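You operate a simulated robot arm through the tools that you are given. There is no shell and no other tool. Be economical: measure what you need, move in short steps, check, and stop when the job is done.

You are at the controls of a simulated two-armed robot. One attempt, no reset.

TASK
Take the blue mug and leave it on top of the pale blue saucer. Then fetch the squat teal tin and set it on the packing bench top. Then fetch the green-topped sponge and set it on the packing bench top. Do these in the order given. Set down upright: blue mug.

It is judged by the outcome, as a careful person would: the job done as asked, and still so three seconds after it is handed in. It fails if anything else is knocked over, pushed out of place, dropped, spilled or broken.

THE ROBOT
Two 7-joint arms with fingered hands on one trunk, on a base that drives. Base frame: it is fixed to the floor where the robot stands at the start and does not move with it; the origin is under the middle of the robot, x ahead of it, y to its left, z up. Lengths are in mm, angles in degrees, forces in N, time in s.
The left shoulder is at the start at [20, 214, 1480], the right one opposite. Each reaches about 785 mm from its shoulder. Places, roughly: green-topped sponge [0, 3250, 750]; packing bench top [700, -800, 900]; pale blue saucer (15x15x4 cm) [400, 3100, 300]; squat teal tin [750, 3250, 750]. Payload 3.3 kg a hand.
The TCP of each hand is the grasp point between the finger pads, 26 mm short of the fingertips. In the tool frame z runs along the fingers and y along their closing line. The gripper opens to 132 mm. The gripper's body begins 73 mm behind the TCP. The gripper is a hand of 2 fingers: y runs from the thumb to the fingers, the wrist lies at [0, 0, -224] in the tool frame, and closing takes about 1.5 s.
Orientation is told as [roll, pitch, yaw] about the base's x, y, z axes, in that order, counted from this pose: with the fingers straight down and closing along the base's y, the tool's x points along the base's -x, its y along +y and its z along -z.

THE INTERFACE
- The arms move only by the tool drive_tool. It takes "left_plan", "right_plan" or both (then of equal length, played together; a hand with none holds still); each is a list of rows, each a list of 7 numbers: the shift along the tool's x, y, z in units of 200 mm (1.0 is 200 mm), then the turn, a rotation vector about the tool's x, y, z in units of 120 degrees (1.0 is 120 degrees), then the gripper command, from -1 (fully open) to 1 (shut), values between in proportion. In form: [[x, y, z, rx, ry, rz, hand], ...]. A call has 1 to 8 rows; each row is the pose to reach, as a shift and turn from the pose commanded when the call began, along the tool's axes at that moment. A call with a number of a shift or a turn outside -1 to 1 is refused whole. A row lasts 0.2 s, in which the tool goes at most 50 mm and 8.6 degrees; a call with a longer step from one row to the next is refused whole, and so is a gripper value outside its range. A pose out of reach is approached as far as the arm can. The call stops where the force on the tool passes 40 N (or 10 N more than at its start, if that is more) or the arm is blocked; 0.2 s more then pass. The fingers move at their own pace (about 153 mm/s each) and stop on an object; they squeeze with about 21 N. The grip force told is the motor's: it shows also when the fingers shut on nothing. Time passes only in rows, and 0.2 s behind the last, so rows that repeat a pose let the fingers close. It gives the time, the measured TCP pose, the force on the tool (base axes), the opening and the grip force at its end, in the units of the frame above (readings bear some noise), with the torque about the TCP (base axes, N m) and any sound that the robot's microphone picked up, and new pictures: "views" is both (left out), scene, wrist or none (wrist: the cameras of the hands that moved).
- Cameras (640 x 400 px; columns grow to the right, rows downward): "scene" is now at [81.3, 22.8, 1663.4]; the picture's right is [0.17, -0.99, -0.00], its down [-0.55, -0.09, -0.83] and it looks along [0.82, 0.14, -0.56] (base axes); focal length 214 px, centre (320, 200). "left" rides on the left gripper at [-66, -3, -99] in its tool frame; the picture's right is [0.04, -1.00, 0.00], its down [0.83, 0.03, -0.55] and it looks along [0.55, 0.02, 0.83] (tool axes); focal length 261 px, centre (320, 200). "right" rides on the right gripper at [66, -3, -99] in its tool frame; the picture's right is [0.04, 1.00, 0.00], its down [-0.83, 0.03, -0.55] and it looks along [-0.55, 0.02, 0.83] (tool axes); focal length 261 px, centre (320, 200).
- raise_lower(by): slides the trunk up (or, below 0, down) by that many mm; the arms and the scene camera ride with it, the base frame stays. It gives what a move gives, with no picture.
- base_move(legs): drives the robot by 1 to 6 legs, each [ahead, left, turn to the left] in mm, mm and degrees, along the robot's own axes; the way and the turn of a leg run together, so that a leg with both is an arc; at most 1500 mm and 180 degrees a leg. The arms and the cameras ride along, it lands a little off, and it stops where it bumps. It gives what a move gives, and a new picture of the scene camera.
- hand_shape(shape, hand): the hand has 2 fingers and takes this shape, open, in about a second: jaw (thumb against the fingers, like two jaws); tri (thumb and two fingers); tip (a fingertip pinch); poke (one finger out to press); point (the index stretched); flat (the hand flat); cup (the hand cupped); fist (a fist). The gripper value then closes the fingers along that shape, each until it touches; the sizes above hold for jaw. It gives what a move gives, with no picture.
- aim_head(pan, tilt): turns the head with the scene camera to pan (to the left, within 86 degrees either way) and tilt (down, from -29 to 69), counted from straight ahead of the robot. It gives what a move gives, and a new picture of the scene camera.
- measure_at(camera, pixels): for up to 12 pixels [column, row] of the newest picture of that camera ("zoom" is the newest enlarged one), the place [x, y, z] in the base frame of the surface seen there, good to about 2 mm, but the place of the scene camera against the robot may be out by one fixed shift of up to 25 mm in any direction. The clock stands still meanwhile.
- zoom(camera, box): a new picture of the part [left, top, right, bottom] of that camera's present view, enlarged. The clock stands still meanwhile.
- close_job(): hands the job in; it is judged then, once.

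Keep the steps short. Do not move on a guess: measure, check each grasp and each placing, and mend mistakes. In all there are 110 turns and 260 pictures (those below and enlarged ones count). Leave the grippers open and the arms clear of the work at the hand-in unless told otherwise, and finish with a single line.

The tools are called after "Emit:" by a JSON object that holds its "api" and its "payload". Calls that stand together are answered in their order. drive_tool: Moves the arms, as the interface text tells. Its arguments: {"type":"object","properties":{"left_plan":{"type":"array","items":{"type":"array","items":{"type":"number"}}},"right_plan":{"type":"array","items":{"type":"array","items":{"type":"number"}}},"views":{"type":"string","enum":["both","scene","wrist","none"]}},"required":[]} The other tools are called the same way: raise_lower (by) slides the trunk up or down; hand_shape (shape, hand) gives the hand a shape; base_move (legs) drives the base; aim_head (pan, tilt) turns the head that bears the scene camera; measure_at (camera, pixels) gives the place of the surface under pixels of a picture; zoom (camera, box) takes an enlarged picture of a part of a camera's view; close_job () hands the job in.

At the start:

```text
clock: 0.0
left_position: [266.1, 96.0, 1548.2]
left_ee_rot: [0.0, 0.0, 0.0]
left_ft_force: [-0.3, -1.3, 0.1]
left_moment: [0.01, -0.01, 0.03]
left_grip_width: 132.1
left_finger_force: 0.1
left_shape: jaw
right_position: [320.0, -129.4, 1516.0]
right_ee_rot: [0.0, 0.0, 0.0]
right_ft_force: [0.3, -0.4, 0.0]
right_moment: [-0.06, 0.02, -0.02]
right_grip_width: 131.6
right_finger_force: 0.1
right_shape: jaw
trunk travel left (down, up): [-761.0, 0.0]
robot x, y, heading: [-0.9, 1.1, 0.3]
head pan, tilt: [9.7, 33.9]
```

scene: 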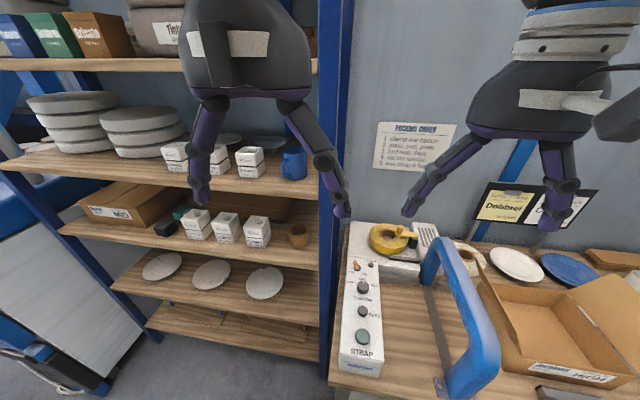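
right: 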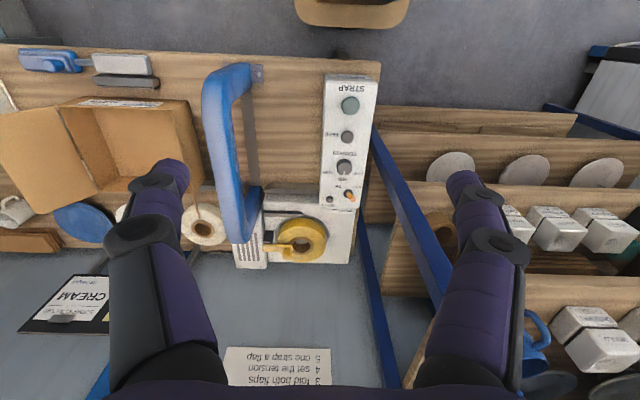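
left: 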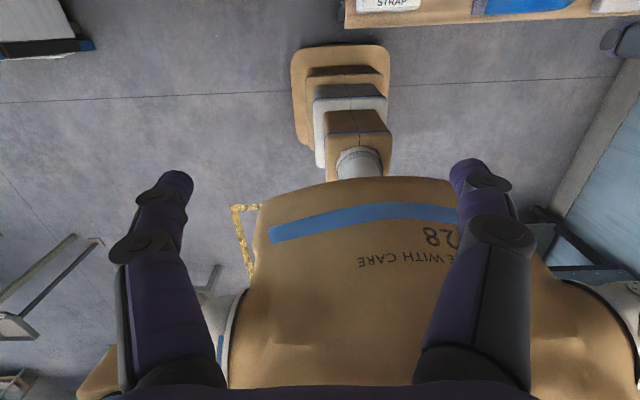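

I see a shelf rack ahead-left with a blue mug near (293,162) and a bench on the right. I'll measure the points of interest first.

Emit:
{"api": "measure_at", "payload": {"camera": "scene", "pixels": [[293, 162], [265, 282], [211, 274], [162, 265], [182, 212], [298, 235], [440, 330], [400, 380], [20, 250], [330, 360], [570, 268], [180, 310]]}}

Emit:
{"api": "aim_head", "payload": {"pan": 80, "tilt": 25}}

```text
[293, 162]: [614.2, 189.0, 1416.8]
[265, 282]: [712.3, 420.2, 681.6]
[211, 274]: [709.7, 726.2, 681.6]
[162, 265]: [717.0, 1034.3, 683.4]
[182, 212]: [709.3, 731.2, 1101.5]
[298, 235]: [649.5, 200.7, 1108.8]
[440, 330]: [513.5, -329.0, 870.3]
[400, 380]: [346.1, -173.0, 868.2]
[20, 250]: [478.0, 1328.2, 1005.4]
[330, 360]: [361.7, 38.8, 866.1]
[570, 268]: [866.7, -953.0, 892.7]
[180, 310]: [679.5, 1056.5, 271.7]
```

```text
clock: 1.4
left_position: [265.9, 97.0, 1548.1]
left_ee_rot: [-0.1, 0.0, 0.0]
left_ft_force: [-0.1, 0.4, 0.0]
left_moment: [0.0, 0.0, -0.01]
left_grip_width: 131.6
left_finger_force: 0.0
left_shape: jaw
right_position: [321.2, -129.9, 1516.9]
right_ee_rot: [0.1, -0.1, 0.1]
right_ft_force: [0.7, -0.3, 0.0]
right_moment: [-0.01, 0.0, -0.01]
right_grip_width: 131.9
right_finger_force: 0.1
right_shape: jaw
trunk travel left (down, up): [-761.0, 0.0]
robot x, y, heading: [-3.3, -1.1, 0.1]
head pan, tilt: [80.0, 25.0]
```

scene: 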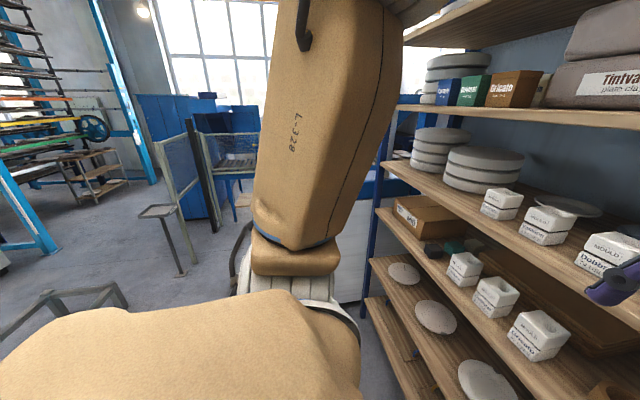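

The left arm blocks the view toward the left; I'll turn the head back to look closely at the mug and then the bench.

Emit:
{"api": "aim_head", "payload": {"pan": 15, "tilt": 25}}

Emit:
{"api": "aim_head", "payload": {"pan": -50, "tilt": 30}}

```text
clock: 2.8
left_position: [266.4, 97.1, 1548.8]
left_ee_rot: [0.0, 0.0, -0.1]
left_ft_force: [1.0, 0.1, 0.7]
left_moment: [0.01, -0.01, 0.0]
left_grip_width: 131.7
left_finger_force: 0.1
left_shape: jaw
right_position: [321.6, -129.2, 1516.4]
right_ee_rot: [0.1, 0.0, 0.0]
right_ft_force: [0.1, -0.2, 0.0]
right_moment: [0.01, 0.05, 0.0]
right_grip_width: 132.1
right_finger_force: 0.0
right_shape: jaw
trunk travel left (down, up): [-761.0, 0.0]
robot x, y, heading: [-3.3, -0.7, 0.2]
head pan, tilt: [15.0, 25.0]
```

scene: 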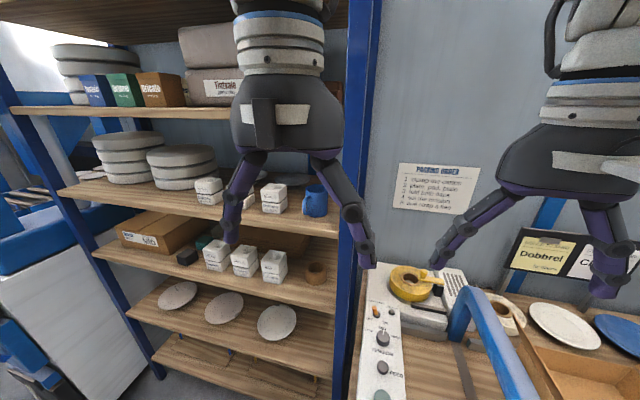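

```text
clock: 4.1
left_position: [267.9, 96.8, 1549.1]
left_ee_rot: [0.0, -0.1, 0.0]
left_ft_force: [-0.9, -0.2, 0.7]
left_moment: [-0.04, -0.01, 0.02]
left_grip_width: 131.9
left_finger_force: 0.1
left_shape: jaw
right_position: [319.7, -130.4, 1517.0]
right_ee_rot: [0.0, 0.0, 0.0]
right_ft_force: [0.1, 0.2, 0.8]
right_moment: [-0.02, 0.02, 0.03]
right_grip_width: 132.0
right_finger_force: 0.0
right_shape: jaw
trunk travel left (down, up): [-761.0, 0.0]
robot x, y, heading: [-1.0, 1.3, 0.2]
head pan, tilt: [-50.0, 30.0]
```

scene: 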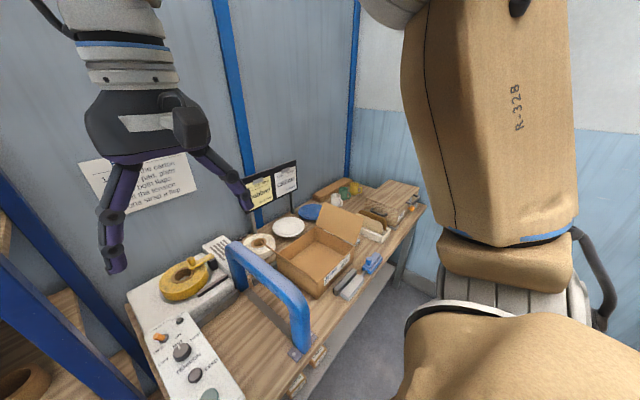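

The mug I see sits on the shelf at about [614,189,1417]. Its place wasn't listed, so before committing I'll back off a little, turn left and look at the saucer's area.

Emit:
{"api": "base_move", "payload": {"legs": [[-250, 0, 0], [0, 0, 90]]}}

Emit:
{"api": "aim_head", "payload": {"pan": 0, "tilt": 20}}

```text
clock: 9.8
left_position: [-347.8, 267.7, 1549.5]
left_ee_rot: [0.0, 0.0, 89.2]
left_ft_force: [0.3, 0.5, 0.4]
left_moment: [0.0, 0.0, 0.03]
left_grip_width: 131.7
left_finger_force: 0.1
left_shape: jaw
right_position: [-120.0, 318.1, 1517.3]
right_ee_rot: [0.0, 0.1, 89.2]
right_ft_force: [0.0, 0.0, -0.1]
right_moment: [0.02, 0.0, -0.01]
right_grip_width: 131.9
right_finger_force: 0.0
right_shape: jaw
trunk travel left (down, up): [-761.0, 0.0]
robot x, y, heading: [-255.0, -1.1, 89.3]
head pan, tilt: [-50.0, 30.0]
```

scene: 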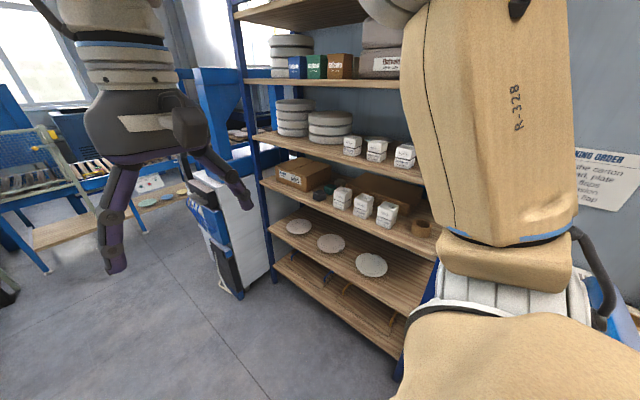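

```text
clock: 11.0
left_position: [-347.6, 268.1, 1548.2]
left_ee_rot: [0.0, 0.1, 89.2]
left_ft_force: [-0.1, -0.3, 0.6]
left_moment: [-0.03, 0.01, -0.04]
left_grip_width: 131.7
left_finger_force: 0.0
left_shape: jaw
right_position: [-119.6, 319.5, 1515.8]
right_ee_rot: [0.1, -0.1, 89.2]
right_ft_force: [0.8, 0.4, -0.6]
right_moment: [-0.04, 0.02, -0.01]
right_grip_width: 131.8
right_finger_force: 0.1
right_shape: jaw
trunk travel left (down, up): [-761.0, 0.0]
robot x, y, heading: [-255.8, 0.6, 88.9]
head pan, tilt: [0.0, 20.0]
```

scene: 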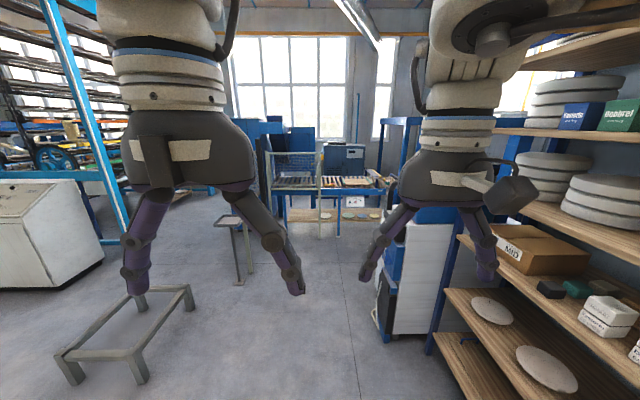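

Emit:
{"api": "zoom", "payload": {"camera": "scene", "box": [240, 110, 420, 240]}}

Emit:
{"api": "measure_at", "payload": {"camera": "scene", "pixels": [[325, 216], [345, 216], [360, 216], [375, 216], [345, 182], [290, 182], [395, 330], [235, 282], [135, 380], [190, 290], [440, 350], [230, 220]]}}

```text
3.08 times, centred on (330, 175) of scene
```

zoom: 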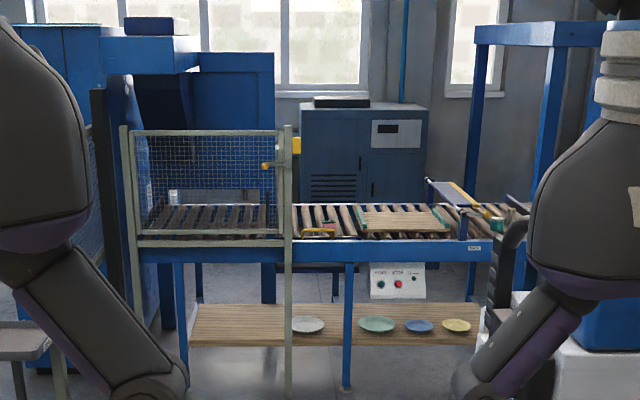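

```text
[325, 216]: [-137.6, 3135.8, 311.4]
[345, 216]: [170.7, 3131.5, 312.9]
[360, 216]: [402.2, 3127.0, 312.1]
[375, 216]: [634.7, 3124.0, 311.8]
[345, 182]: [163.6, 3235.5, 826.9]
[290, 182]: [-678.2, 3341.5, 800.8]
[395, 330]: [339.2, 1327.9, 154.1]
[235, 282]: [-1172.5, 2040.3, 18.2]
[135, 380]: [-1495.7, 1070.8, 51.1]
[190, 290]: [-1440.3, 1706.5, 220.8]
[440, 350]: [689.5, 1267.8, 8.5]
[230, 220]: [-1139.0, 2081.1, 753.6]
```

The pale blue saucer is the third plate under the conveyor (about [402,3127,312]), and no other mug is visible there. So the shelf mug is it. I'll turn back to face the shelf and inspect it.

Emit:
{"api": "base_move", "payload": {"legs": [[0, 0, -89]]}}

Emit:
{"api": "aim_head", "payload": {"pan": 14, "tilt": 18}}

```text
clock: 15.2
left_position: [11.5, 94.4, 1548.4]
left_ee_rot: [0.0, 0.0, -0.5]
left_ft_force: [1.1, -0.3, 0.1]
left_moment: [-0.02, 0.03, 0.03]
left_grip_width: 131.9
left_finger_force: 0.0
left_shape: jaw
right_position: [65.1, -133.3, 1517.6]
right_ee_rot: [0.1, 0.1, -0.5]
right_ft_force: [-0.3, 0.0, 0.0]
right_moment: [0.01, 0.0, 0.01]
right_grip_width: 131.9
right_finger_force: 0.1
right_shape: jaw
trunk travel left (down, up): [-761.0, 0.0]
robot x, y, heading: [-254.2, 2.6, -0.6]
head pan, tilt: [0.0, 20.0]
```

scene: 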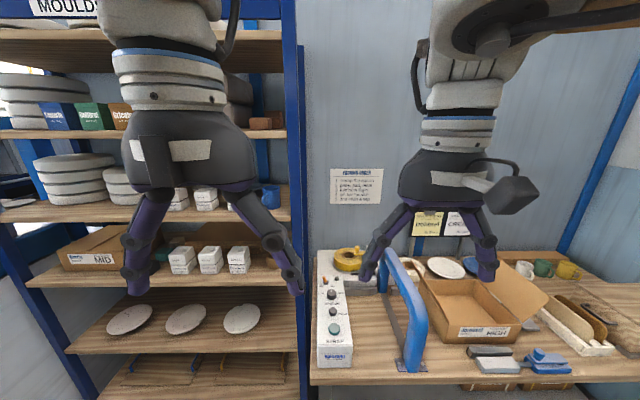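

```text
clock: 15.9
left_position: [12.0, 95.4, 1549.4]
left_ee_rot: [0.0, -0.1, -0.6]
left_ft_force: [-0.3, -0.4, -0.5]
left_moment: [0.02, 0.0, 0.01]
left_grip_width: 132.1
left_finger_force: 0.1
left_shape: jaw
right_position: [64.6, -132.4, 1516.8]
right_ee_rot: [0.0, 0.0, -0.4]
right_ft_force: [0.0, 1.0, 0.5]
right_moment: [-0.02, -0.03, -0.02]
right_grip_width: 132.0
right_finger_force: 0.0
right_shape: jaw
trunk travel left (down, up): [-761.0, 0.0]
robot x, y, heading: [-254.1, -0.2, -0.3]
head pan, tilt: [14.0, 18.0]
```

scene: 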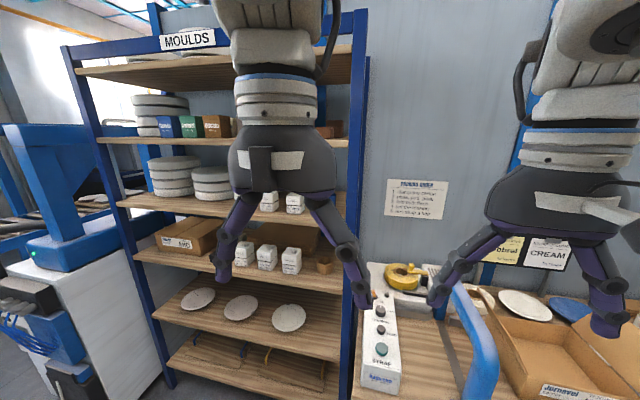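

The left hand blocks the mug. I'll swing the left hand so its fingers point forward, toward mug height, still well short of the shelf edge (x≈480).

Emit:
{"api": "drive_tool", "payload": {"left_plan": [[-0.125, 0.0375, 0.05, 0, -0.07, 0, -1], [-0.25, 0.075, 0.1, 0, -0.14, 0, -1], [-0.375, 0.1125, 0.15, 0, -0.21, 0, -1], [-0.5, 0.15, 0.2, 0, -0.28, 0, -1], [-0.625, 0.1875, 0.25, 0, -0.35, 0, -1], [-0.75, 0.225, 0.3, 0, -0.42, 0, -1], [-0.875, 0.2625, 0.35, 0, -0.49, 0, -1], [-1, 0.3, 0.4, 0, -0.56, 0, -1]], "views": "none"}}

Emit:
{"api": "drive_tool", "payload": {"left_plan": [[0, 0.05, 0, 0, -0.07, 0, -1], [0, 0.1, 0, 0, -0.14, 0, -1], [0, 0.15, 0, 0, -0.19, 0, -1]]}}

```text
clock: 17.7
left_position: [213.9, 152.3, 1467.8]
left_ee_rot: [0.0, -67.1, -0.5]
left_ft_force: [-0.4, -0.1, 0.2]
left_moment: [0.0, 0.03, 0.01]
left_grip_width: 132.3
left_finger_force: 0.1
left_shape: jaw
right_position: [64.7, -134.0, 1516.9]
right_ee_rot: [0.0, 0.0, -0.5]
right_ft_force: [0.4, -0.1, 1.0]
right_moment: [0.03, -0.01, 0.0]
right_grip_width: 132.1
right_finger_force: 0.0
right_shape: jaw
trunk travel left (down, up): [-761.0, 0.0]
robot x, y, heading: [-255.1, -1.8, -0.5]
head pan, tilt: [14.0, 18.0]
```

```text
clock: 18.5
left_position: [225.9, 187.8, 1496.5]
left_ee_rot: [-89.4, -87.3, 90.5]
left_ft_force: [-0.2, -0.4, -0.7]
left_moment: [0.01, 0.03, -0.05]
left_grip_width: 131.8
left_finger_force: 0.0
left_shape: jaw
left hand out of reach, approached as far as the arm can: row 3
right_position: [64.7, -130.2, 1516.5]
right_ee_rot: [-0.2, 0.0, -0.5]
right_ft_force: [0.2, -0.4, -0.2]
right_moment: [0.0, 0.01, 0.0]
right_grip_width: 131.9
right_finger_force: 0.0
right_shape: jaw
trunk travel left (down, up): [-761.0, 0.0]
robot x, y, heading: [-253.7, 1.4, -0.8]
head pan, tilt: [14.0, 18.0]
```

scene: 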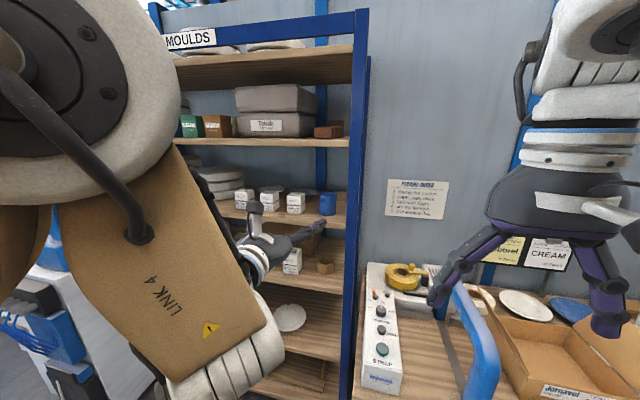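
left: 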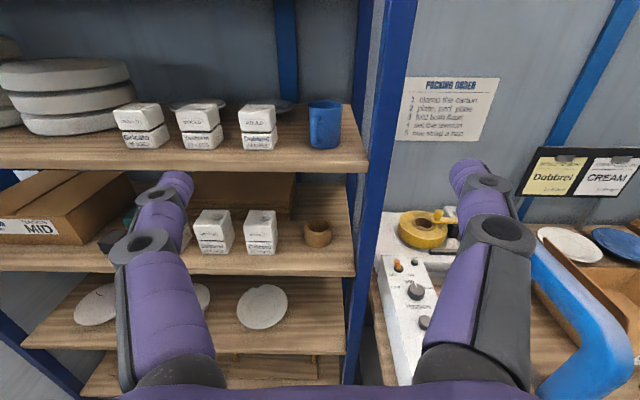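

The left wrist camera now sees the mug at (325,125). I'll measure it, the shelf around it and the post, and zoom.

Emit:
{"api": "measure_at", "payload": {"camera": "left", "pixels": [[312, 125], [325, 125], [338, 125], [325, 146], [325, 106], [325, 100], [325, 158], [365, 160], [275, 128], [377, 120], [258, 125], [300, 145]]}}

Emit:
{"api": "zoom", "payload": {"camera": "left", "box": [220, 60, 420, 185]}}

Emit:
{"api": "measure_at", "payload": {"camera": "scene", "pixels": [[328, 204], [330, 146], [318, 140], [340, 147], [328, 130]]}}

```text
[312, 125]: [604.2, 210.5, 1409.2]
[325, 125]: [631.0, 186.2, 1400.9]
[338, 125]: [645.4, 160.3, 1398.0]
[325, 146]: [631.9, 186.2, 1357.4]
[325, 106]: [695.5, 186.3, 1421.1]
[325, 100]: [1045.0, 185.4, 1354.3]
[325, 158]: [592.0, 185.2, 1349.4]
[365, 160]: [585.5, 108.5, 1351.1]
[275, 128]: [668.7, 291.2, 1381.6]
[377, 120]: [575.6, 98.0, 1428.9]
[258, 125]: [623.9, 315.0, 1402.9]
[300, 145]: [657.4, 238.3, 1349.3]
```

```text
3.20 times, centred on (320, 122) of left
```

zoom: 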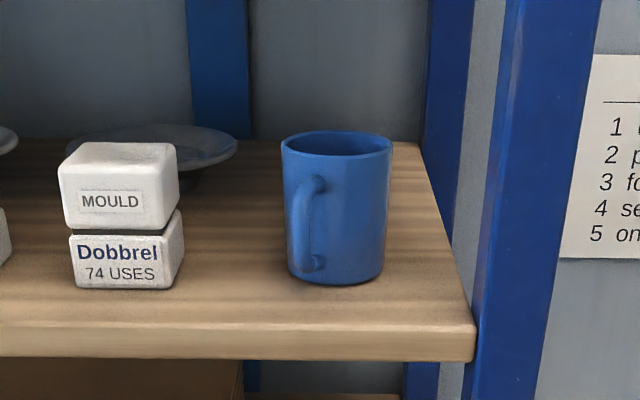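

```text
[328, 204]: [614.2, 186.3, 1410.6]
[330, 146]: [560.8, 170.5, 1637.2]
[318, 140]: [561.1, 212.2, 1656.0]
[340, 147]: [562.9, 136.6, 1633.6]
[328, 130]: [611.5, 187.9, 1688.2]
```

The mug: front wall x≈631, centre about (668,187), base z 1349, handle to the front-left; the shelf edge is at x≈585, with a post to the right at y<108. I'll tip the hand 20° down and extend it in free space, then check with the wrist camera before driving in.

Emit:
{"api": "drive_tool", "payload": {"left_plan": [[0.08, 0, 0.15, 0, 0.03, 0, -1], [0.16, 0, 0.3, 0, 0.06, 0, -1], [0.24, 0, 0.45, 0, 0.1, 0, -1], [0.32, 0, 0.6, 0, 0.145, 0, -1], [0.32, 0, 0.6, 0, 0.145, 0, -1]], "views": "wrist"}}

```text
clock: 19.7
left_position: [342.0, 171.9, 1426.0]
left_ee_rot: [-0.2, -72.6, -0.3]
left_ft_force: [0.6, -0.7, 0.4]
left_moment: [0.01, -0.03, 0.03]
left_grip_width: 131.8
left_finger_force: 0.1
left_shape: jaw
right_position: [63.4, -132.5, 1516.7]
right_ee_rot: [0.0, 0.0, -0.5]
right_ft_force: [-0.4, 0.6, 0.7]
right_moment: [0.03, -0.03, 0.0]
right_grip_width: 131.9
right_finger_force: 0.1
right_shape: jaw
trunk travel left (down, up): [-761.0, 0.0]
robot x, y, heading: [-252.7, 3.7, -0.8]
head pan, tilt: [14.0, 18.0]
```

left: 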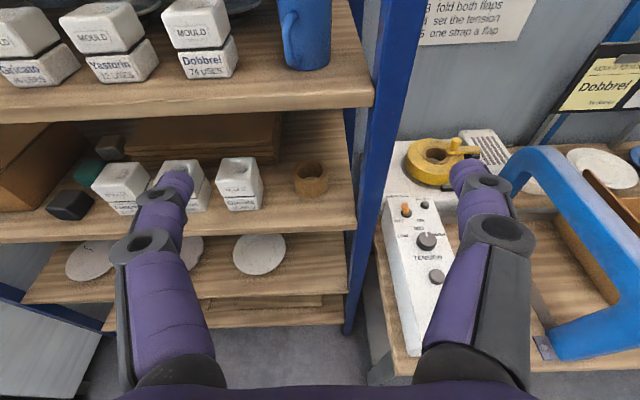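

Reachable now. The mug is at (303,30) in the wrist view; I'll measure its edges, its handle and the neighbours again from here.

Emit:
{"api": "measure_at", "payload": {"camera": "left", "pixels": [[281, 20], [292, 30], [300, 40], [310, 40], [320, 40], [327, 20], [308, 66], [288, 45], [238, 68], [235, 45], [374, 90], [372, 105]]}}

Emit:
{"api": "zoom", "payload": {"camera": "left", "box": [220, 0, 400, 112]}}

```text
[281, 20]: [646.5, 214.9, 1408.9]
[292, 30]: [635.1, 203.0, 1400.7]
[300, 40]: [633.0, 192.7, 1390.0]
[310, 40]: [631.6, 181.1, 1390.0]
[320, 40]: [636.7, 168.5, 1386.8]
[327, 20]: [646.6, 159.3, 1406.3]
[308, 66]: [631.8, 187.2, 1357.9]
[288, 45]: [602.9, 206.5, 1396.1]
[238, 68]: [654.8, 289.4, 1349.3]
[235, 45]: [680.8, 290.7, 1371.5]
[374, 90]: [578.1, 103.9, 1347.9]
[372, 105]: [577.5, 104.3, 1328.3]
```

```text
3.56 times, centred on (310, 56) of left
```

zoom: 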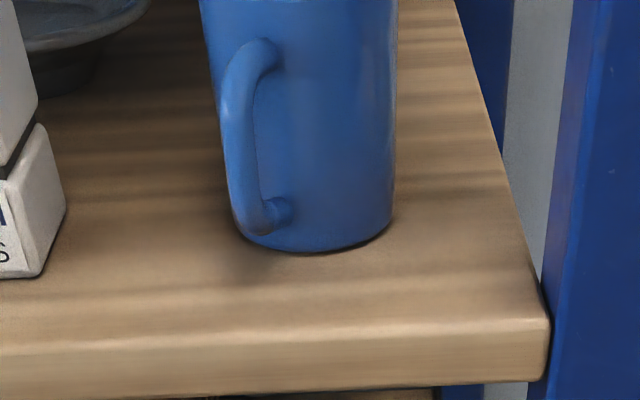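

Centre of mug ≈(664,187), radius ≈33. I'll drive 200 mm ahead (robot stays behind its start spot), leaving the hand short of the shelf.

Emit:
{"api": "base_move", "payload": {"legs": [[200, 0, 0]]}}

```text
clock: 21.3
left_position: [543.8, 171.5, 1425.8]
left_ee_rot: [0.0, -72.7, -0.4]
left_ft_force: [0.0, 0.9, -0.3]
left_moment: [0.01, 0.01, 0.03]
left_grip_width: 131.6
left_finger_force: 0.0
left_shape: jaw
right_position: [262.9, -134.4, 1516.3]
right_ee_rot: [0.0, 0.0, -0.5]
right_ft_force: [0.1, 0.5, 0.1]
right_moment: [0.01, -0.03, -0.01]
right_grip_width: 132.2
right_finger_force: 0.0
right_shape: jaw
trunk travel left (down, up): [-761.0, 0.0]
robot x, y, heading: [-55.0, -0.4, -0.6]
head pan, tilt: [14.0, 18.0]
```

scene: 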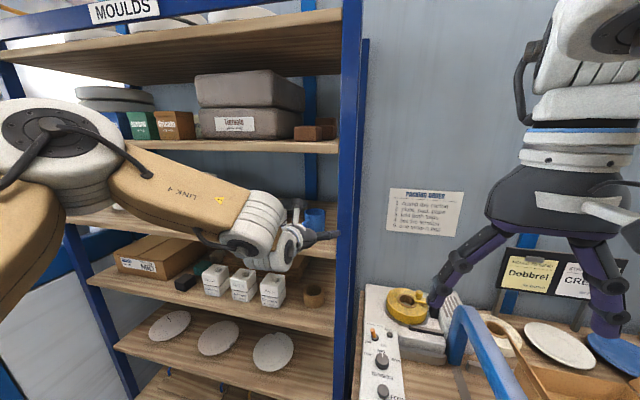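

Hand at (544,172,1426); the approach is almost straight along the fingers. First a partial step: 16 mm left, fingers to about 110 mm, 40 mm in; then check.

Emit:
{"api": "drive_tool", "payload": {"left_plan": [[0, 0.04, 0, 0, 0, 0, -0.67], [0, 0.085, 0, 0, 0, 0, -0.67], [-0.01, 0.085, 0.1, 0, 0, 0, -0.67], [-0.02, 0.085, 0.2, 0, 0, 0, -0.67]], "views": "wrist"}}

```text
clock: 22.3
left_position: [582.2, 187.2, 1419.1]
left_ee_rot: [-0.3, -72.5, -0.3]
left_ft_force: [-0.7, 0.3, -0.5]
left_moment: [-0.01, -0.02, 0.01]
left_grip_width: 110.5
left_finger_force: 0.0
left_shape: jaw
right_position: [264.9, -133.9, 1517.5]
right_ee_rot: [0.0, 0.0, -0.5]
right_ft_force: [-0.4, 0.0, -0.6]
right_moment: [0.03, 0.05, -0.01]
right_grip_width: 132.1
right_finger_force: 0.0
right_shape: jaw
trunk travel left (down, up): [-761.0, 0.0]
robot x, y, heading: [-53.9, -1.8, -0.7]
head pan, tilt: [14.0, 18.0]
```

left: 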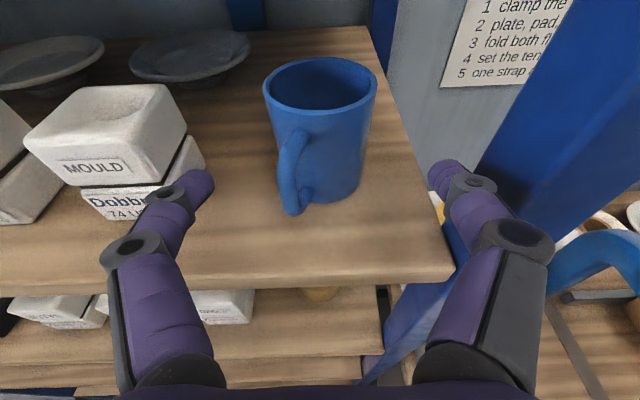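

The fingers straddle the mug. I want clearance between the right knuckle (550,245) and the post, and between the left finger and the mould block, so I measure.

Emit:
{"api": "measure_at", "payload": {"camera": "left", "pixels": [[548, 240], [542, 330], [490, 185], [480, 190], [440, 275], [213, 185], [110, 270], [200, 160], [285, 200], [270, 95], [372, 95], [335, 200]]}}

```text
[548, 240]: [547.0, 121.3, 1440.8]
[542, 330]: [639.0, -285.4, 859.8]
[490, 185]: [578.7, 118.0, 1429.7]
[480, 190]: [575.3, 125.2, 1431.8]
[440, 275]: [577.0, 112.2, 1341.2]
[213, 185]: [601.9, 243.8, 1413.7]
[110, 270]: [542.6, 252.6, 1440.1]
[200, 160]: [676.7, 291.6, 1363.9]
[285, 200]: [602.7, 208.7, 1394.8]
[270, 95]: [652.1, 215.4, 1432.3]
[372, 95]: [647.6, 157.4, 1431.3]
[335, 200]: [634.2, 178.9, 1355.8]
```

Clearances are fine (right side 118 vs post 104; left 253 vs block 290). Moving 80 mm in.

Emit:
{"api": "drive_tool", "payload": {"left_plan": [[0, 0, 0.12, 0, 0, 0, -0.67], [0, 0, 0.25, 0, 0, 0, -0.67], [0.005, 0, 0.34, 0, 0, 0, -0.67], [0.005, 0, 0.4, 0, 0, 0, -0.67]], "views": "wrist"}}

```text
clock: 23.3
left_position: [658.3, 186.2, 1391.7]
left_ee_rot: [0.1, -72.5, -0.7]
left_ft_force: [1.1, 0.1, -0.8]
left_moment: [0.0, 0.01, -0.02]
left_grip_width: 110.3
left_finger_force: 0.1
left_shape: jaw
right_position: [265.8, -133.4, 1515.1]
right_ee_rot: [0.0, 0.1, -0.5]
right_ft_force: [0.3, -0.2, 0.9]
right_moment: [0.01, 0.01, -0.02]
right_grip_width: 131.9
right_finger_force: 0.1
right_shape: jaw
trunk travel left (down, up): [-761.0, 0.0]
robot x, y, heading: [-53.6, -3.6, -0.6]
head pan, tilt: [14.0, 18.0]
```

left: 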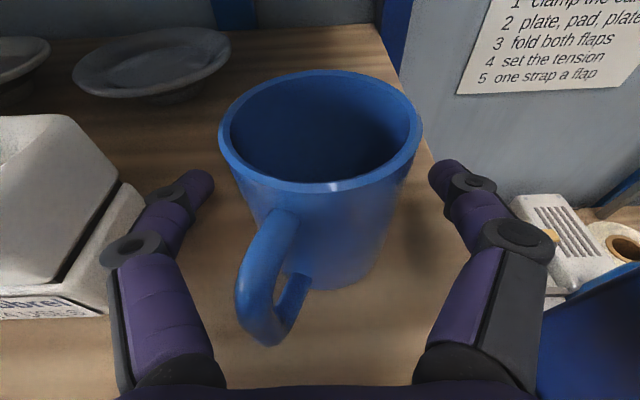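

The mug is centred between the fingers. Close.

Emit:
{"api": "drive_tool", "payload": {"left_plan": [[0, 0, 0, 0, 0, 0, -0.3], [0, 0, 0, 0, 0, 0, 0], [0, 0, 0, 0, 0, 0, 0.4], [0, 0, 0, 0, 0, 0, 1], [0, 0, 0, 0, 0, 0, 1], [0, 0, 0, 0, 0, 0, 1]], "views": "wrist"}}

```text
clock: 24.7
left_position: [658.2, 185.9, 1392.5]
left_ee_rot: [0.0, -72.6, -0.5]
left_ft_force: [0.7, -0.8, -0.9]
left_moment: [0.01, 0.01, 0.01]
left_grip_width: 55.8
left_finger_force: 21.1
left_shape: jaw
right_position: [264.3, -133.4, 1516.4]
right_ee_rot: [0.0, 0.1, -0.5]
right_ft_force: [-0.4, 0.1, 0.2]
right_moment: [0.02, 0.03, -0.01]
right_grip_width: 131.9
right_finger_force: 0.1
right_shape: jaw
trunk travel left (down, up): [-761.0, 0.0]
robot x, y, heading: [-55.8, -2.5, -0.4]
head pan, tilt: [14.0, 18.0]
```

left: 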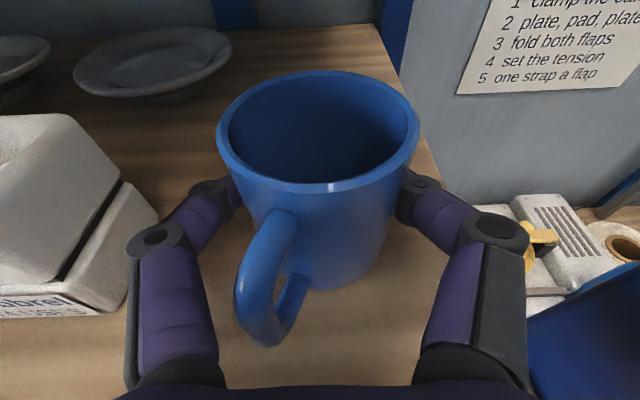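

Gripped (55.8 mm, 21 N). Lift straight up 60 mm in steps.

Emit:
{"api": "drive_tool", "payload": {"left_plan": [[-0.07, 0, -0.022, 0, 0, 0, 1], [-0.14, 0, -0.044, 0, 0, 0, 1], [-0.21, 0, -0.066, 0, 0, 0, 1], [-0.286, 0, -0.09, 0, 0, 0, 1], [-0.286, 0, -0.09, 0, 0, 0, 1]], "views": "wrist"}}

```text
clock: 25.9
left_position: [659.3, 187.8, 1452.7]
left_ee_rot: [-0.1, -72.5, -0.4]
left_ft_force: [-0.3, 0.5, -2.4]
left_moment: [0.0, -0.01, -0.02]
left_grip_width: 55.8
left_finger_force: 20.5
left_shape: jaw
right_position: [266.3, -133.6, 1516.0]
right_ee_rot: [0.0, 0.0, -0.6]
right_ft_force: [0.6, -0.3, 0.4]
right_moment: [0.02, 0.01, 0.0]
right_grip_width: 131.9
right_finger_force: 0.1
right_shape: jaw
trunk travel left (down, up): [-761.0, 0.0]
robot x, y, heading: [-56.1, -1.6, -0.3]
head pan, tilt: [14.0, 18.0]
```

left: 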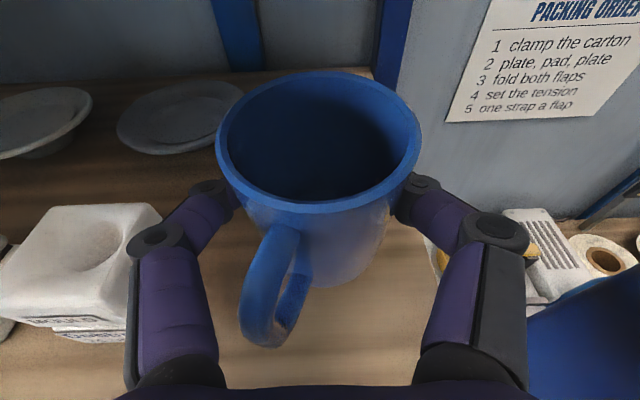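

Mug held and clear. Back off 400 mm, then turn left 90°.

Emit:
{"api": "base_move", "payload": {"legs": [[-400, 0, 0], [0, 0, 90]]}}

Emit:
{"api": "aim_head", "payload": {"pan": -15, "tilt": 25}}

```text
clock: 32.2
left_position: [-643.1, 714.4, 1453.9]
left_ee_rot: [0.0, -72.6, 89.8]
left_ft_force: [-0.6, -0.2, -2.2]
left_moment: [-0.01, 0.0, 0.0]
left_grip_width: 56.0
left_finger_force: 20.8
left_shape: jaw
right_position: [-320.5, 321.7, 1516.2]
right_ee_rot: [0.1, 0.0, 89.7]
right_ft_force: [0.3, -0.3, 0.0]
right_moment: [0.04, 0.0, -0.03]
right_grip_width: 131.8
right_finger_force: 0.2
right_shape: jaw
trunk travel left (down, up): [-761.0, 0.0]
robot x, y, heading: [-454.7, -0.9, 89.8]
head pan, tilt: [14.0, 18.0]
```

scene: 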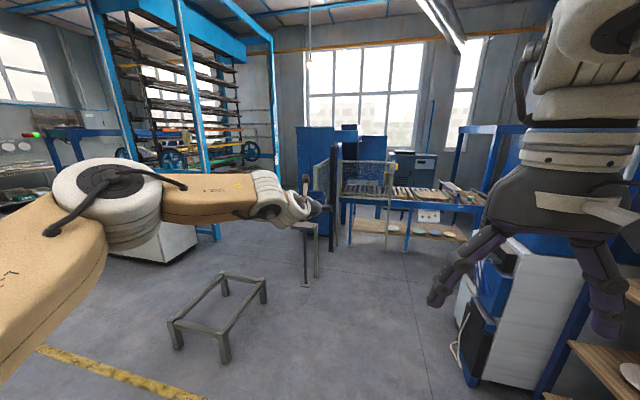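

```text
clock: 33.2
left_position: [-642.5, 714.3, 1452.9]
left_ee_rot: [0.0, -72.6, 89.8]
left_ft_force: [-0.9, 0.2, -2.6]
left_moment: [-0.04, -0.03, 0.0]
left_grip_width: 55.8
left_finger_force: 21.0
left_shape: jaw
right_position: [-321.0, 322.8, 1515.9]
right_ee_rot: [0.0, 0.0, 89.6]
right_ft_force: [0.4, 0.0, -1.1]
right_moment: [0.0, 0.01, 0.01]
right_grip_width: 132.0
right_finger_force: 0.0
right_shape: jaw
trunk travel left (down, up): [-761.0, 0.0]
robot x, y, heading: [-449.2, 4.7, 89.8]
head pan, tilt: [-15.0, 25.0]
```

scene: 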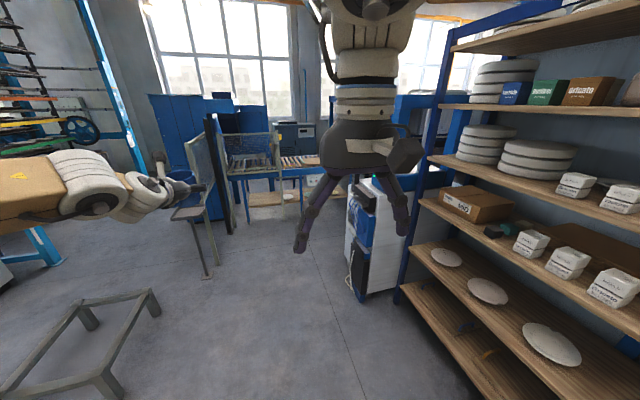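

The corridor is clear: cart edge at x≈340 on the right, stand at x≈-1140, y≈2080 on the left. Drive 1300 mm ahead, drifting 200 mm right, and look.

Emit:
{"api": "base_move", "payload": {"legs": [[1300, -200, 0]]}}

Emit:
{"api": "aim_head", "payload": {"pan": -35, "tilt": 30}}

```text
clock: 39.8
left_position: [-441.3, 2020.4, 1453.3]
left_ee_rot: [-0.1, -72.7, 89.9]
left_ft_force: [0.2, 0.8, -2.9]
left_moment: [0.0, 0.0, 0.05]
left_grip_width: 55.8
left_finger_force: 20.6
left_shape: jaw
right_position: [-117.1, 1629.9, 1516.6]
right_ee_rot: [0.0, 0.0, 89.9]
right_ft_force: [0.4, -0.1, 0.1]
right_moment: [0.02, -0.01, 0.03]
right_grip_width: 131.6
right_finger_force: 0.0
right_shape: jaw
trunk travel left (down, up): [-761.0, 0.0]
robot x, y, heading: [-249.3, 1309.1, 89.8]
head pan, tilt: [-15.0, 25.0]
```

scene: 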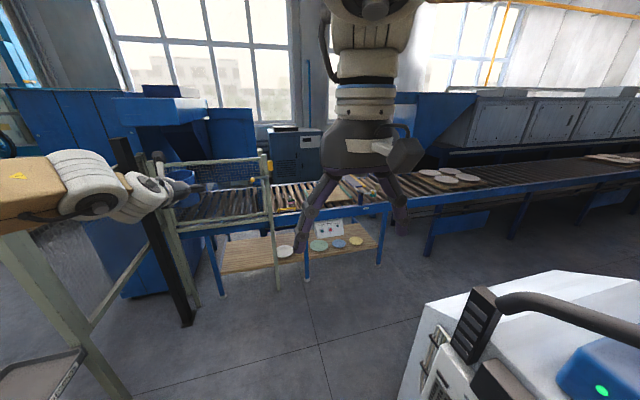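

```text
clock: 40.6
left_position: [-441.4, 2020.4, 1453.5]
left_ee_rot: [-0.1, -72.6, 90.0]
left_ft_force: [-0.5, -0.3, -2.3]
left_moment: [0.0, 0.02, 0.01]
left_grip_width: 56.1
left_finger_force: 20.6
left_shape: jaw
right_position: [-118.3, 1630.1, 1518.4]
right_ee_rot: [0.0, 0.0, 89.9]
right_ft_force: [-0.2, 0.3, 0.2]
right_moment: [0.0, 0.02, 0.0]
right_grip_width: 131.7
right_finger_force: 0.1
right_shape: jaw
trunk travel left (down, up): [-761.0, 0.0]
robot x, y, heading: [-248.0, 1309.8, 90.0]
head pan, tilt: [-35.0, 30.0]
```

scene: 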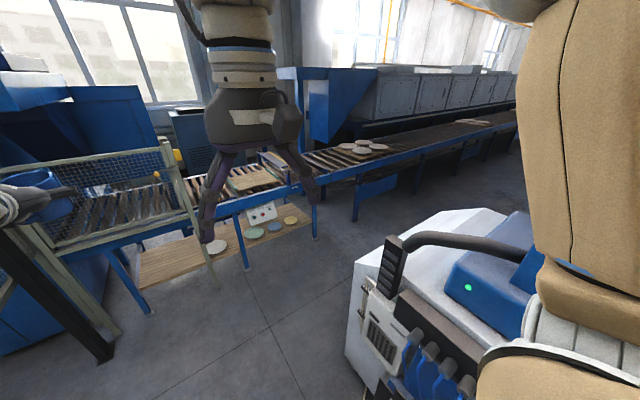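

Measure the cart edges, the guard posts, the conveyor legs/edges and the plates.

Emit:
{"api": "measure_at", "payload": {"camera": "scene", "pixels": [[385, 235], [350, 350], [438, 213], [505, 230], [100, 345], [213, 285], [148, 310], [246, 268], [275, 227], [275, 200], [293, 220], [318, 237]]}}

Emit:
{"api": "zoom", "payload": {"camera": "scene", "box": [140, 130, 340, 255]}}

```text
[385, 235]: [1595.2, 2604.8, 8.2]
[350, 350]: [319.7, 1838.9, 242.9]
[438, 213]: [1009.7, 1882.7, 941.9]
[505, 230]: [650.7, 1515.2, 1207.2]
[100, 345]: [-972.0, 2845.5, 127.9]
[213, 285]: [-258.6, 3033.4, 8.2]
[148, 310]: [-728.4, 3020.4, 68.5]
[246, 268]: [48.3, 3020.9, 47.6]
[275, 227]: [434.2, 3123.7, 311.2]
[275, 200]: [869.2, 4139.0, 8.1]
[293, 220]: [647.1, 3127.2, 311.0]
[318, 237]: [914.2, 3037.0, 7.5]
```

```text
3.20 times, centred on (240, 192) of scene
```

zoom: 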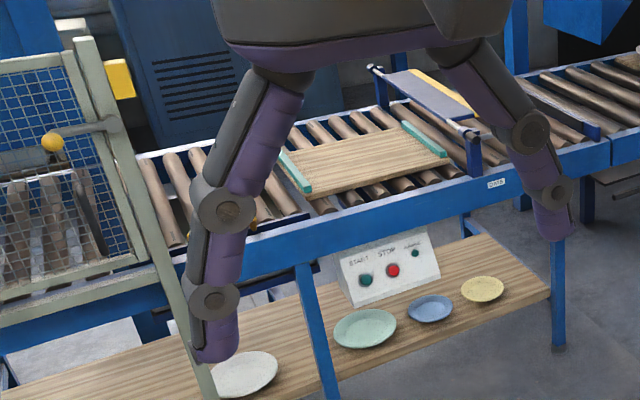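

Emit:
{"api": "measure_at", "payload": {"camera": "zoom", "pixels": [[345, 265], [428, 232], [438, 275], [356, 303], [430, 308], [410, 308], [452, 308], [350, 215], [350, 232], [500, 270], [548, 290], [480, 240]]}}

```text
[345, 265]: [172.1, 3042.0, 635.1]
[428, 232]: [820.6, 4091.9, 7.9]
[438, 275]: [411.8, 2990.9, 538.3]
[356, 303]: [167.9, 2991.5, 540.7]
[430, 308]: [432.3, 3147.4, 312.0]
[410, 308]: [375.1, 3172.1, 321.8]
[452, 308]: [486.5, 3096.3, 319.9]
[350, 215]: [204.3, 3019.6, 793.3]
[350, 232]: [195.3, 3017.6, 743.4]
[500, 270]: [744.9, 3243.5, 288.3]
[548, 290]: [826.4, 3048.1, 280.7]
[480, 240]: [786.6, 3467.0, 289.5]
```

Control box hangs at x 168–412, y≥2991, z≥540; saucer centre ≈(432,3135,312), so there's room for the hand beneath. First pull the mug closer to the robot (113 mm), then drive up to the conveyor in stages.

Emit:
{"api": "drive_tool", "payload": {"left_plan": [[0.04, 0, -0.13, 0, 0, 0, 1], [0.08, 0, -0.26, 0, 0, 0, 1], [0.12, 0, -0.4, 0, 0, 0, 1], [0.17, 0, -0.54, 0, 0, 0, 1]], "views": "none"}}

Emit:
{"api": "base_move", "payload": {"legs": [[970, 50, 0], [0, -870, 0]]}}

Emit:
{"api": "aim_head", "payload": {"pan": 5, "tilt": 55}}

```text
clock: 41.6
left_position: [-444.6, 1905.7, 1453.4]
left_ee_rot: [0.0, -72.8, 90.0]
left_ft_force: [-0.5, 0.6, -2.3]
left_moment: [0.02, -0.01, 0.03]
left_grip_width: 56.1
left_finger_force: 20.9
left_shape: jaw
right_position: [-119.1, 1629.1, 1516.8]
right_ee_rot: [0.0, 0.0, 89.9]
right_ft_force: [1.0, -0.3, 0.9]
right_moment: [0.01, 0.0, 0.0]
right_grip_width: 132.0
right_finger_force: 0.0
right_shape: jaw
trunk travel left (down, up): [-761.0, 0.0]
robot x, y, heading: [-247.0, 1310.8, 89.9]
head pan, tilt: [-35.0, 30.0]
```

```text
clock: 51.1
left_position: [415.1, 2884.2, 1452.0]
left_ee_rot: [0.0, -72.7, 89.0]
left_ft_force: [-0.4, 0.0, -2.6]
left_moment: [0.03, -0.01, 0.0]
left_grip_width: 55.8
left_finger_force: 20.6
left_shape: jaw
right_position: [735.6, 2600.7, 1516.6]
right_ee_rot: [0.0, 0.0, 89.1]
right_ft_force: [0.6, 0.3, -0.3]
right_moment: [-0.03, -0.01, 0.03]
right_grip_width: 131.9
right_finger_force: 0.1
right_shape: jaw
trunk travel left (down, up): [-761.0, 0.0]
robot x, y, heading: [602.9, 2286.4, 88.8]
head pan, tilt: [-35.0, 30.0]
```

scene: 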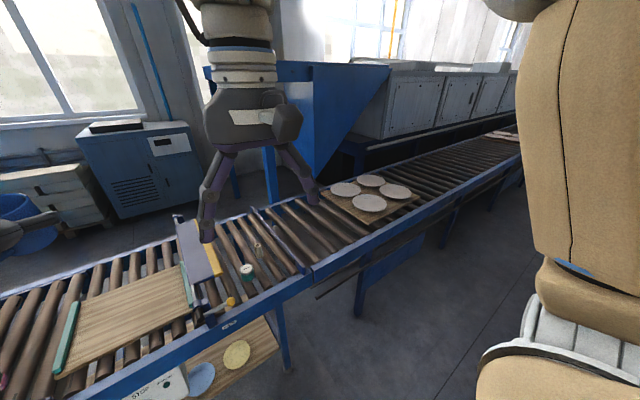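

```text
clock: 52.1
left_position: [415.4, 2884.5, 1452.3]
left_ee_rot: [-0.1, -72.6, 89.0]
left_ft_force: [0.3, 0.6, -3.1]
left_moment: [0.02, -0.03, 0.01]
left_grip_width: 55.8
left_finger_force: 20.5
left_shape: jaw
right_position: [736.5, 2600.3, 1516.7]
right_ee_rot: [0.1, 0.0, 89.0]
right_ft_force: [0.6, 0.6, 0.1]
right_moment: [0.02, 0.0, 0.01]
right_grip_width: 131.9
right_finger_force: 0.1
right_shape: jaw
trunk travel left (down, up): [-761.0, 0.0]
robot x, y, heading: [599.0, 2283.5, 89.3]
head pan, tilt: [5.0, 55.0]
```

scene: 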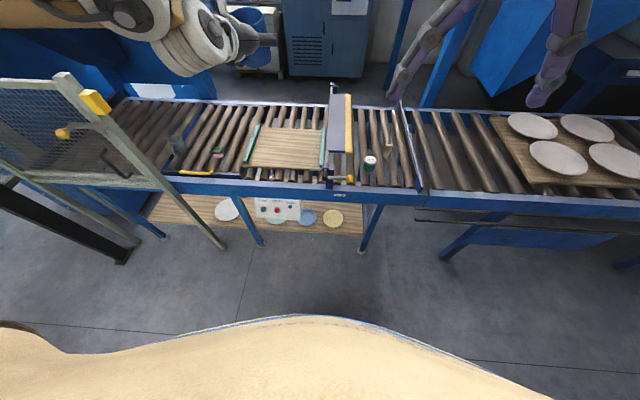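

I see the tin at (371,162) and something green/pink near (218,153). Now lower the trunk fully; hand at y≈2884, clear of the conveyor front (3018).

Emit:
{"api": "raise_lower", "payload": {"by": -760}}

Emit:
{"api": "aim_head", "payload": {"pan": 10, "tilt": 30}}

```text
refused: -760 is not a number from -400 to 400
```

```text
clock: 53.0
left_position: [415.8, 2882.8, 1453.1]
left_ee_rot: [0.1, -72.5, 89.0]
left_ft_force: [0.0, 0.5, -2.3]
left_moment: [0.05, 0.01, -0.02]
left_grip_width: 55.8
left_finger_force: 20.1
left_shape: jaw
right_position: [734.2, 2600.4, 1516.5]
right_ee_rot: [0.0, 0.1, 89.0]
right_ft_force: [0.6, 1.0, 0.0]
right_moment: [-0.01, -0.01, 0.01]
right_grip_width: 131.8
right_finger_force: 0.2
right_shape: jaw
trunk travel left (down, up): [-761.0, 0.0]
robot x, y, heading: [602.7, 2285.3, 89.1]
head pan, tilt: [10.0, 30.0]
```

scene: 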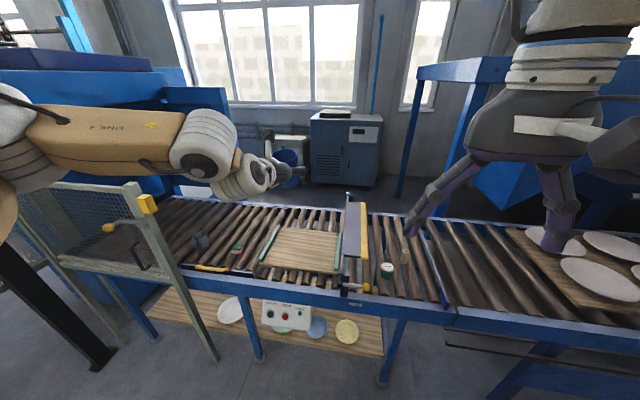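

The left forearm may come near the gate when lowered; measure the gate top and the forearm/elbow.

Emit:
{"api": "measure_at", "payload": {"camera": "scene", "pixels": [[130, 190], [150, 204], [108, 228], [50, 185], [100, 140], [20, 170], [200, 160], [15, 110], [218, 355], [30, 300], [125, 200]]}}

Emit:
{"api": "zoom", "payload": {"camera": "scene", "box": [150, 190, 450, 378]}}

```text
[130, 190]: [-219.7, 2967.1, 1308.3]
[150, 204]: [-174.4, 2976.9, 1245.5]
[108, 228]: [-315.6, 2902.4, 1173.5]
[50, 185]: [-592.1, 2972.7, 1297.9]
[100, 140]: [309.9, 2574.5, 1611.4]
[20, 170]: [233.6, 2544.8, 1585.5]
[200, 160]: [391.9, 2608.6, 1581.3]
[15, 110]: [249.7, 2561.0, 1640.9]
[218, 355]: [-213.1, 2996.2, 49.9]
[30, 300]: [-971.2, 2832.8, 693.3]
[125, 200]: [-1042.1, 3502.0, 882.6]
```

```text
2.13 times, centred on (300, 284) of scene
```

zoom: 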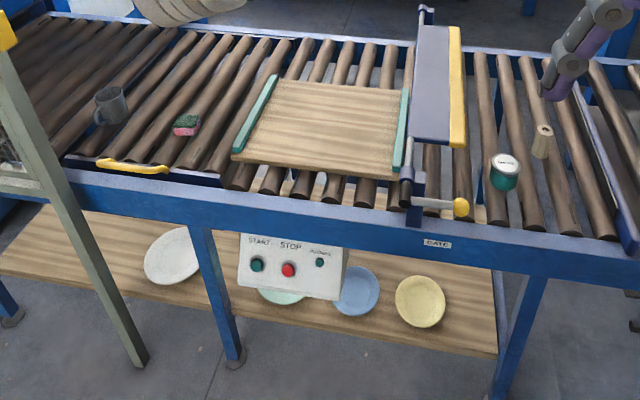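

The arm is clear of the gate (x<-170). Lower in two steps.

Emit:
{"api": "raise_lower", "payload": {"by": -400}}

Emit:
{"api": "raise_lower", "payload": {"by": -350}}

Emit:
{"api": "aim_head", "payload": {"pan": 12, "tilt": 35}}

```text
clock: 56.9
left_position: [415.1, 2883.1, 1051.7]
left_ee_rot: [0.0, -72.5, 89.1]
left_ft_force: [-0.5, -0.7, -1.8]
left_moment: [0.01, 0.01, 0.02]
left_grip_width: 56.0
left_finger_force: 20.8
left_shape: jaw
right_position: [736.8, 2600.0, 1116.3]
right_ee_rot: [0.0, 0.0, 89.0]
right_ft_force: [0.8, 0.3, 0.8]
right_moment: [0.01, 0.01, -0.01]
right_grip_width: 131.9
right_finger_force: 0.0
right_shape: jaw
trunk travel left (down, up): [-361.0, 400.0]
robot x, y, heading: [598.8, 2281.0, 89.1]
head pan, tilt: [10.0, 30.0]
```

```text
clock: 60.3
left_position: [415.9, 2883.2, 704.2]
left_ee_rot: [0.1, -72.7, 89.0]
left_ft_force: [-0.3, 0.0, -2.5]
left_moment: [0.02, -0.02, 0.03]
left_grip_width: 56.0
left_finger_force: 21.2
left_shape: jaw
right_position: [737.5, 2654.3, 687.8]
right_ee_rot: [0.0, 15.6, 89.0]
right_ft_force: [-0.1, 0.2, 0.8]
right_moment: [-0.01, 0.0, 0.03]
right_grip_width: 132.0
right_finger_force: 0.1
right_shape: jaw
trunk travel left (down, up): [-11.0, 750.0]
robot x, y, heading: [598.9, 2281.9, 89.2]
head pan, tilt: [10.0, 30.0]
```

```text
clock: 60.9
left_position: [415.7, 2884.1, 702.4]
left_ee_rot: [0.0, -72.6, 88.9]
left_ft_force: [0.1, -0.6, -2.4]
left_moment: [0.0, 0.0, -0.03]
left_grip_width: 55.4
left_finger_force: 21.1
left_shape: jaw
right_position: [736.2, 2654.2, 687.5]
right_ee_rot: [-0.1, 15.6, 89.0]
right_ft_force: [0.6, -0.8, 0.3]
right_moment: [-0.01, -0.05, 0.0]
right_grip_width: 132.0
right_finger_force: 0.1
right_shape: jaw
trunk travel left (down, up): [-11.0, 750.0]
robot x, y, heading: [599.6, 2285.4, 88.8]
head pan, tilt: [12.0, 35.0]
```

scene: 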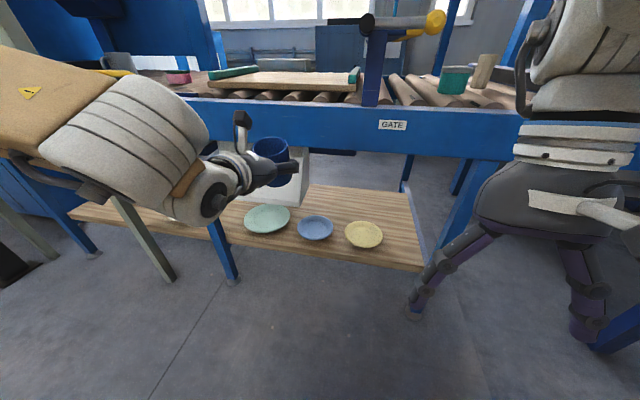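

Saucer is visible at (315,228), clear of the control box from here. Measure it, and lower the hand 180 mm.

Emit:
{"api": "measure_at", "payload": {"camera": "scene", "pixels": [[315, 229], [298, 226], [333, 230], [315, 217], [315, 240], [315, 255], [270, 150], [298, 165], [305, 200]]}}

Emit:
{"api": "drive_tool", "payload": {"left_plan": [[0.215, 0, 0.0675, 0, 0, 0, 1], [0.43, 0, 0.135, 0, 0, 0, 1], [0.645, 0, 0.2, 0, 0, 0, 1], [0.859, 0, 0.27, 0, 0, 0, 1], [0.859, 0, 0.27, 0, 0, 0, 1]], "views": "both"}}

```text
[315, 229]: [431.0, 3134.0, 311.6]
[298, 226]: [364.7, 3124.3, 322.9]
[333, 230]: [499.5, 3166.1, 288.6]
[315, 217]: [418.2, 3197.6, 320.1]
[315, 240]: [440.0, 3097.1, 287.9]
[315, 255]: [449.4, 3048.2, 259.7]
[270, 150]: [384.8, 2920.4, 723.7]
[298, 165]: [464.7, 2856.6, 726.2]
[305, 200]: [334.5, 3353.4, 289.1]
```

```text
clock: 62.1
left_position: [415.5, 2882.5, 521.0]
left_ee_rot: [-0.2, -72.6, 89.0]
left_ft_force: [-0.1, -0.8, -2.5]
left_moment: [0.01, 0.01, 0.0]
left_grip_width: 55.9
left_finger_force: 20.7
left_shape: jaw
right_position: [736.4, 2654.5, 687.6]
right_ee_rot: [0.0, 15.7, 89.0]
right_ft_force: [-0.1, -0.6, -0.1]
right_moment: [0.01, -0.01, 0.04]
right_grip_width: 132.0
right_finger_force: 0.0
right_shape: jaw
trunk travel left (down, up): [-11.0, 750.0]
robot x, y, heading: [598.4, 2285.0, 88.9]
head pan, tilt: [12.0, 35.0]
```

scene: 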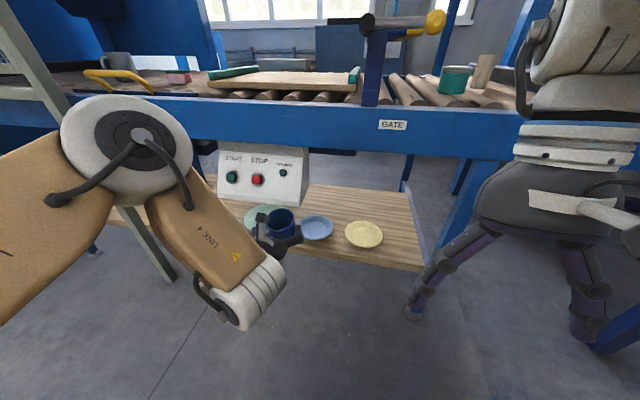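
left: 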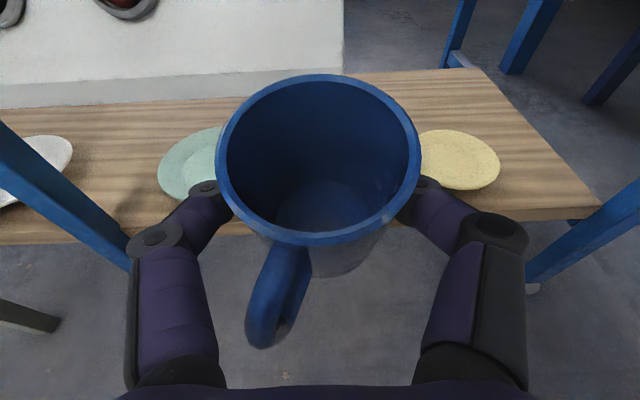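

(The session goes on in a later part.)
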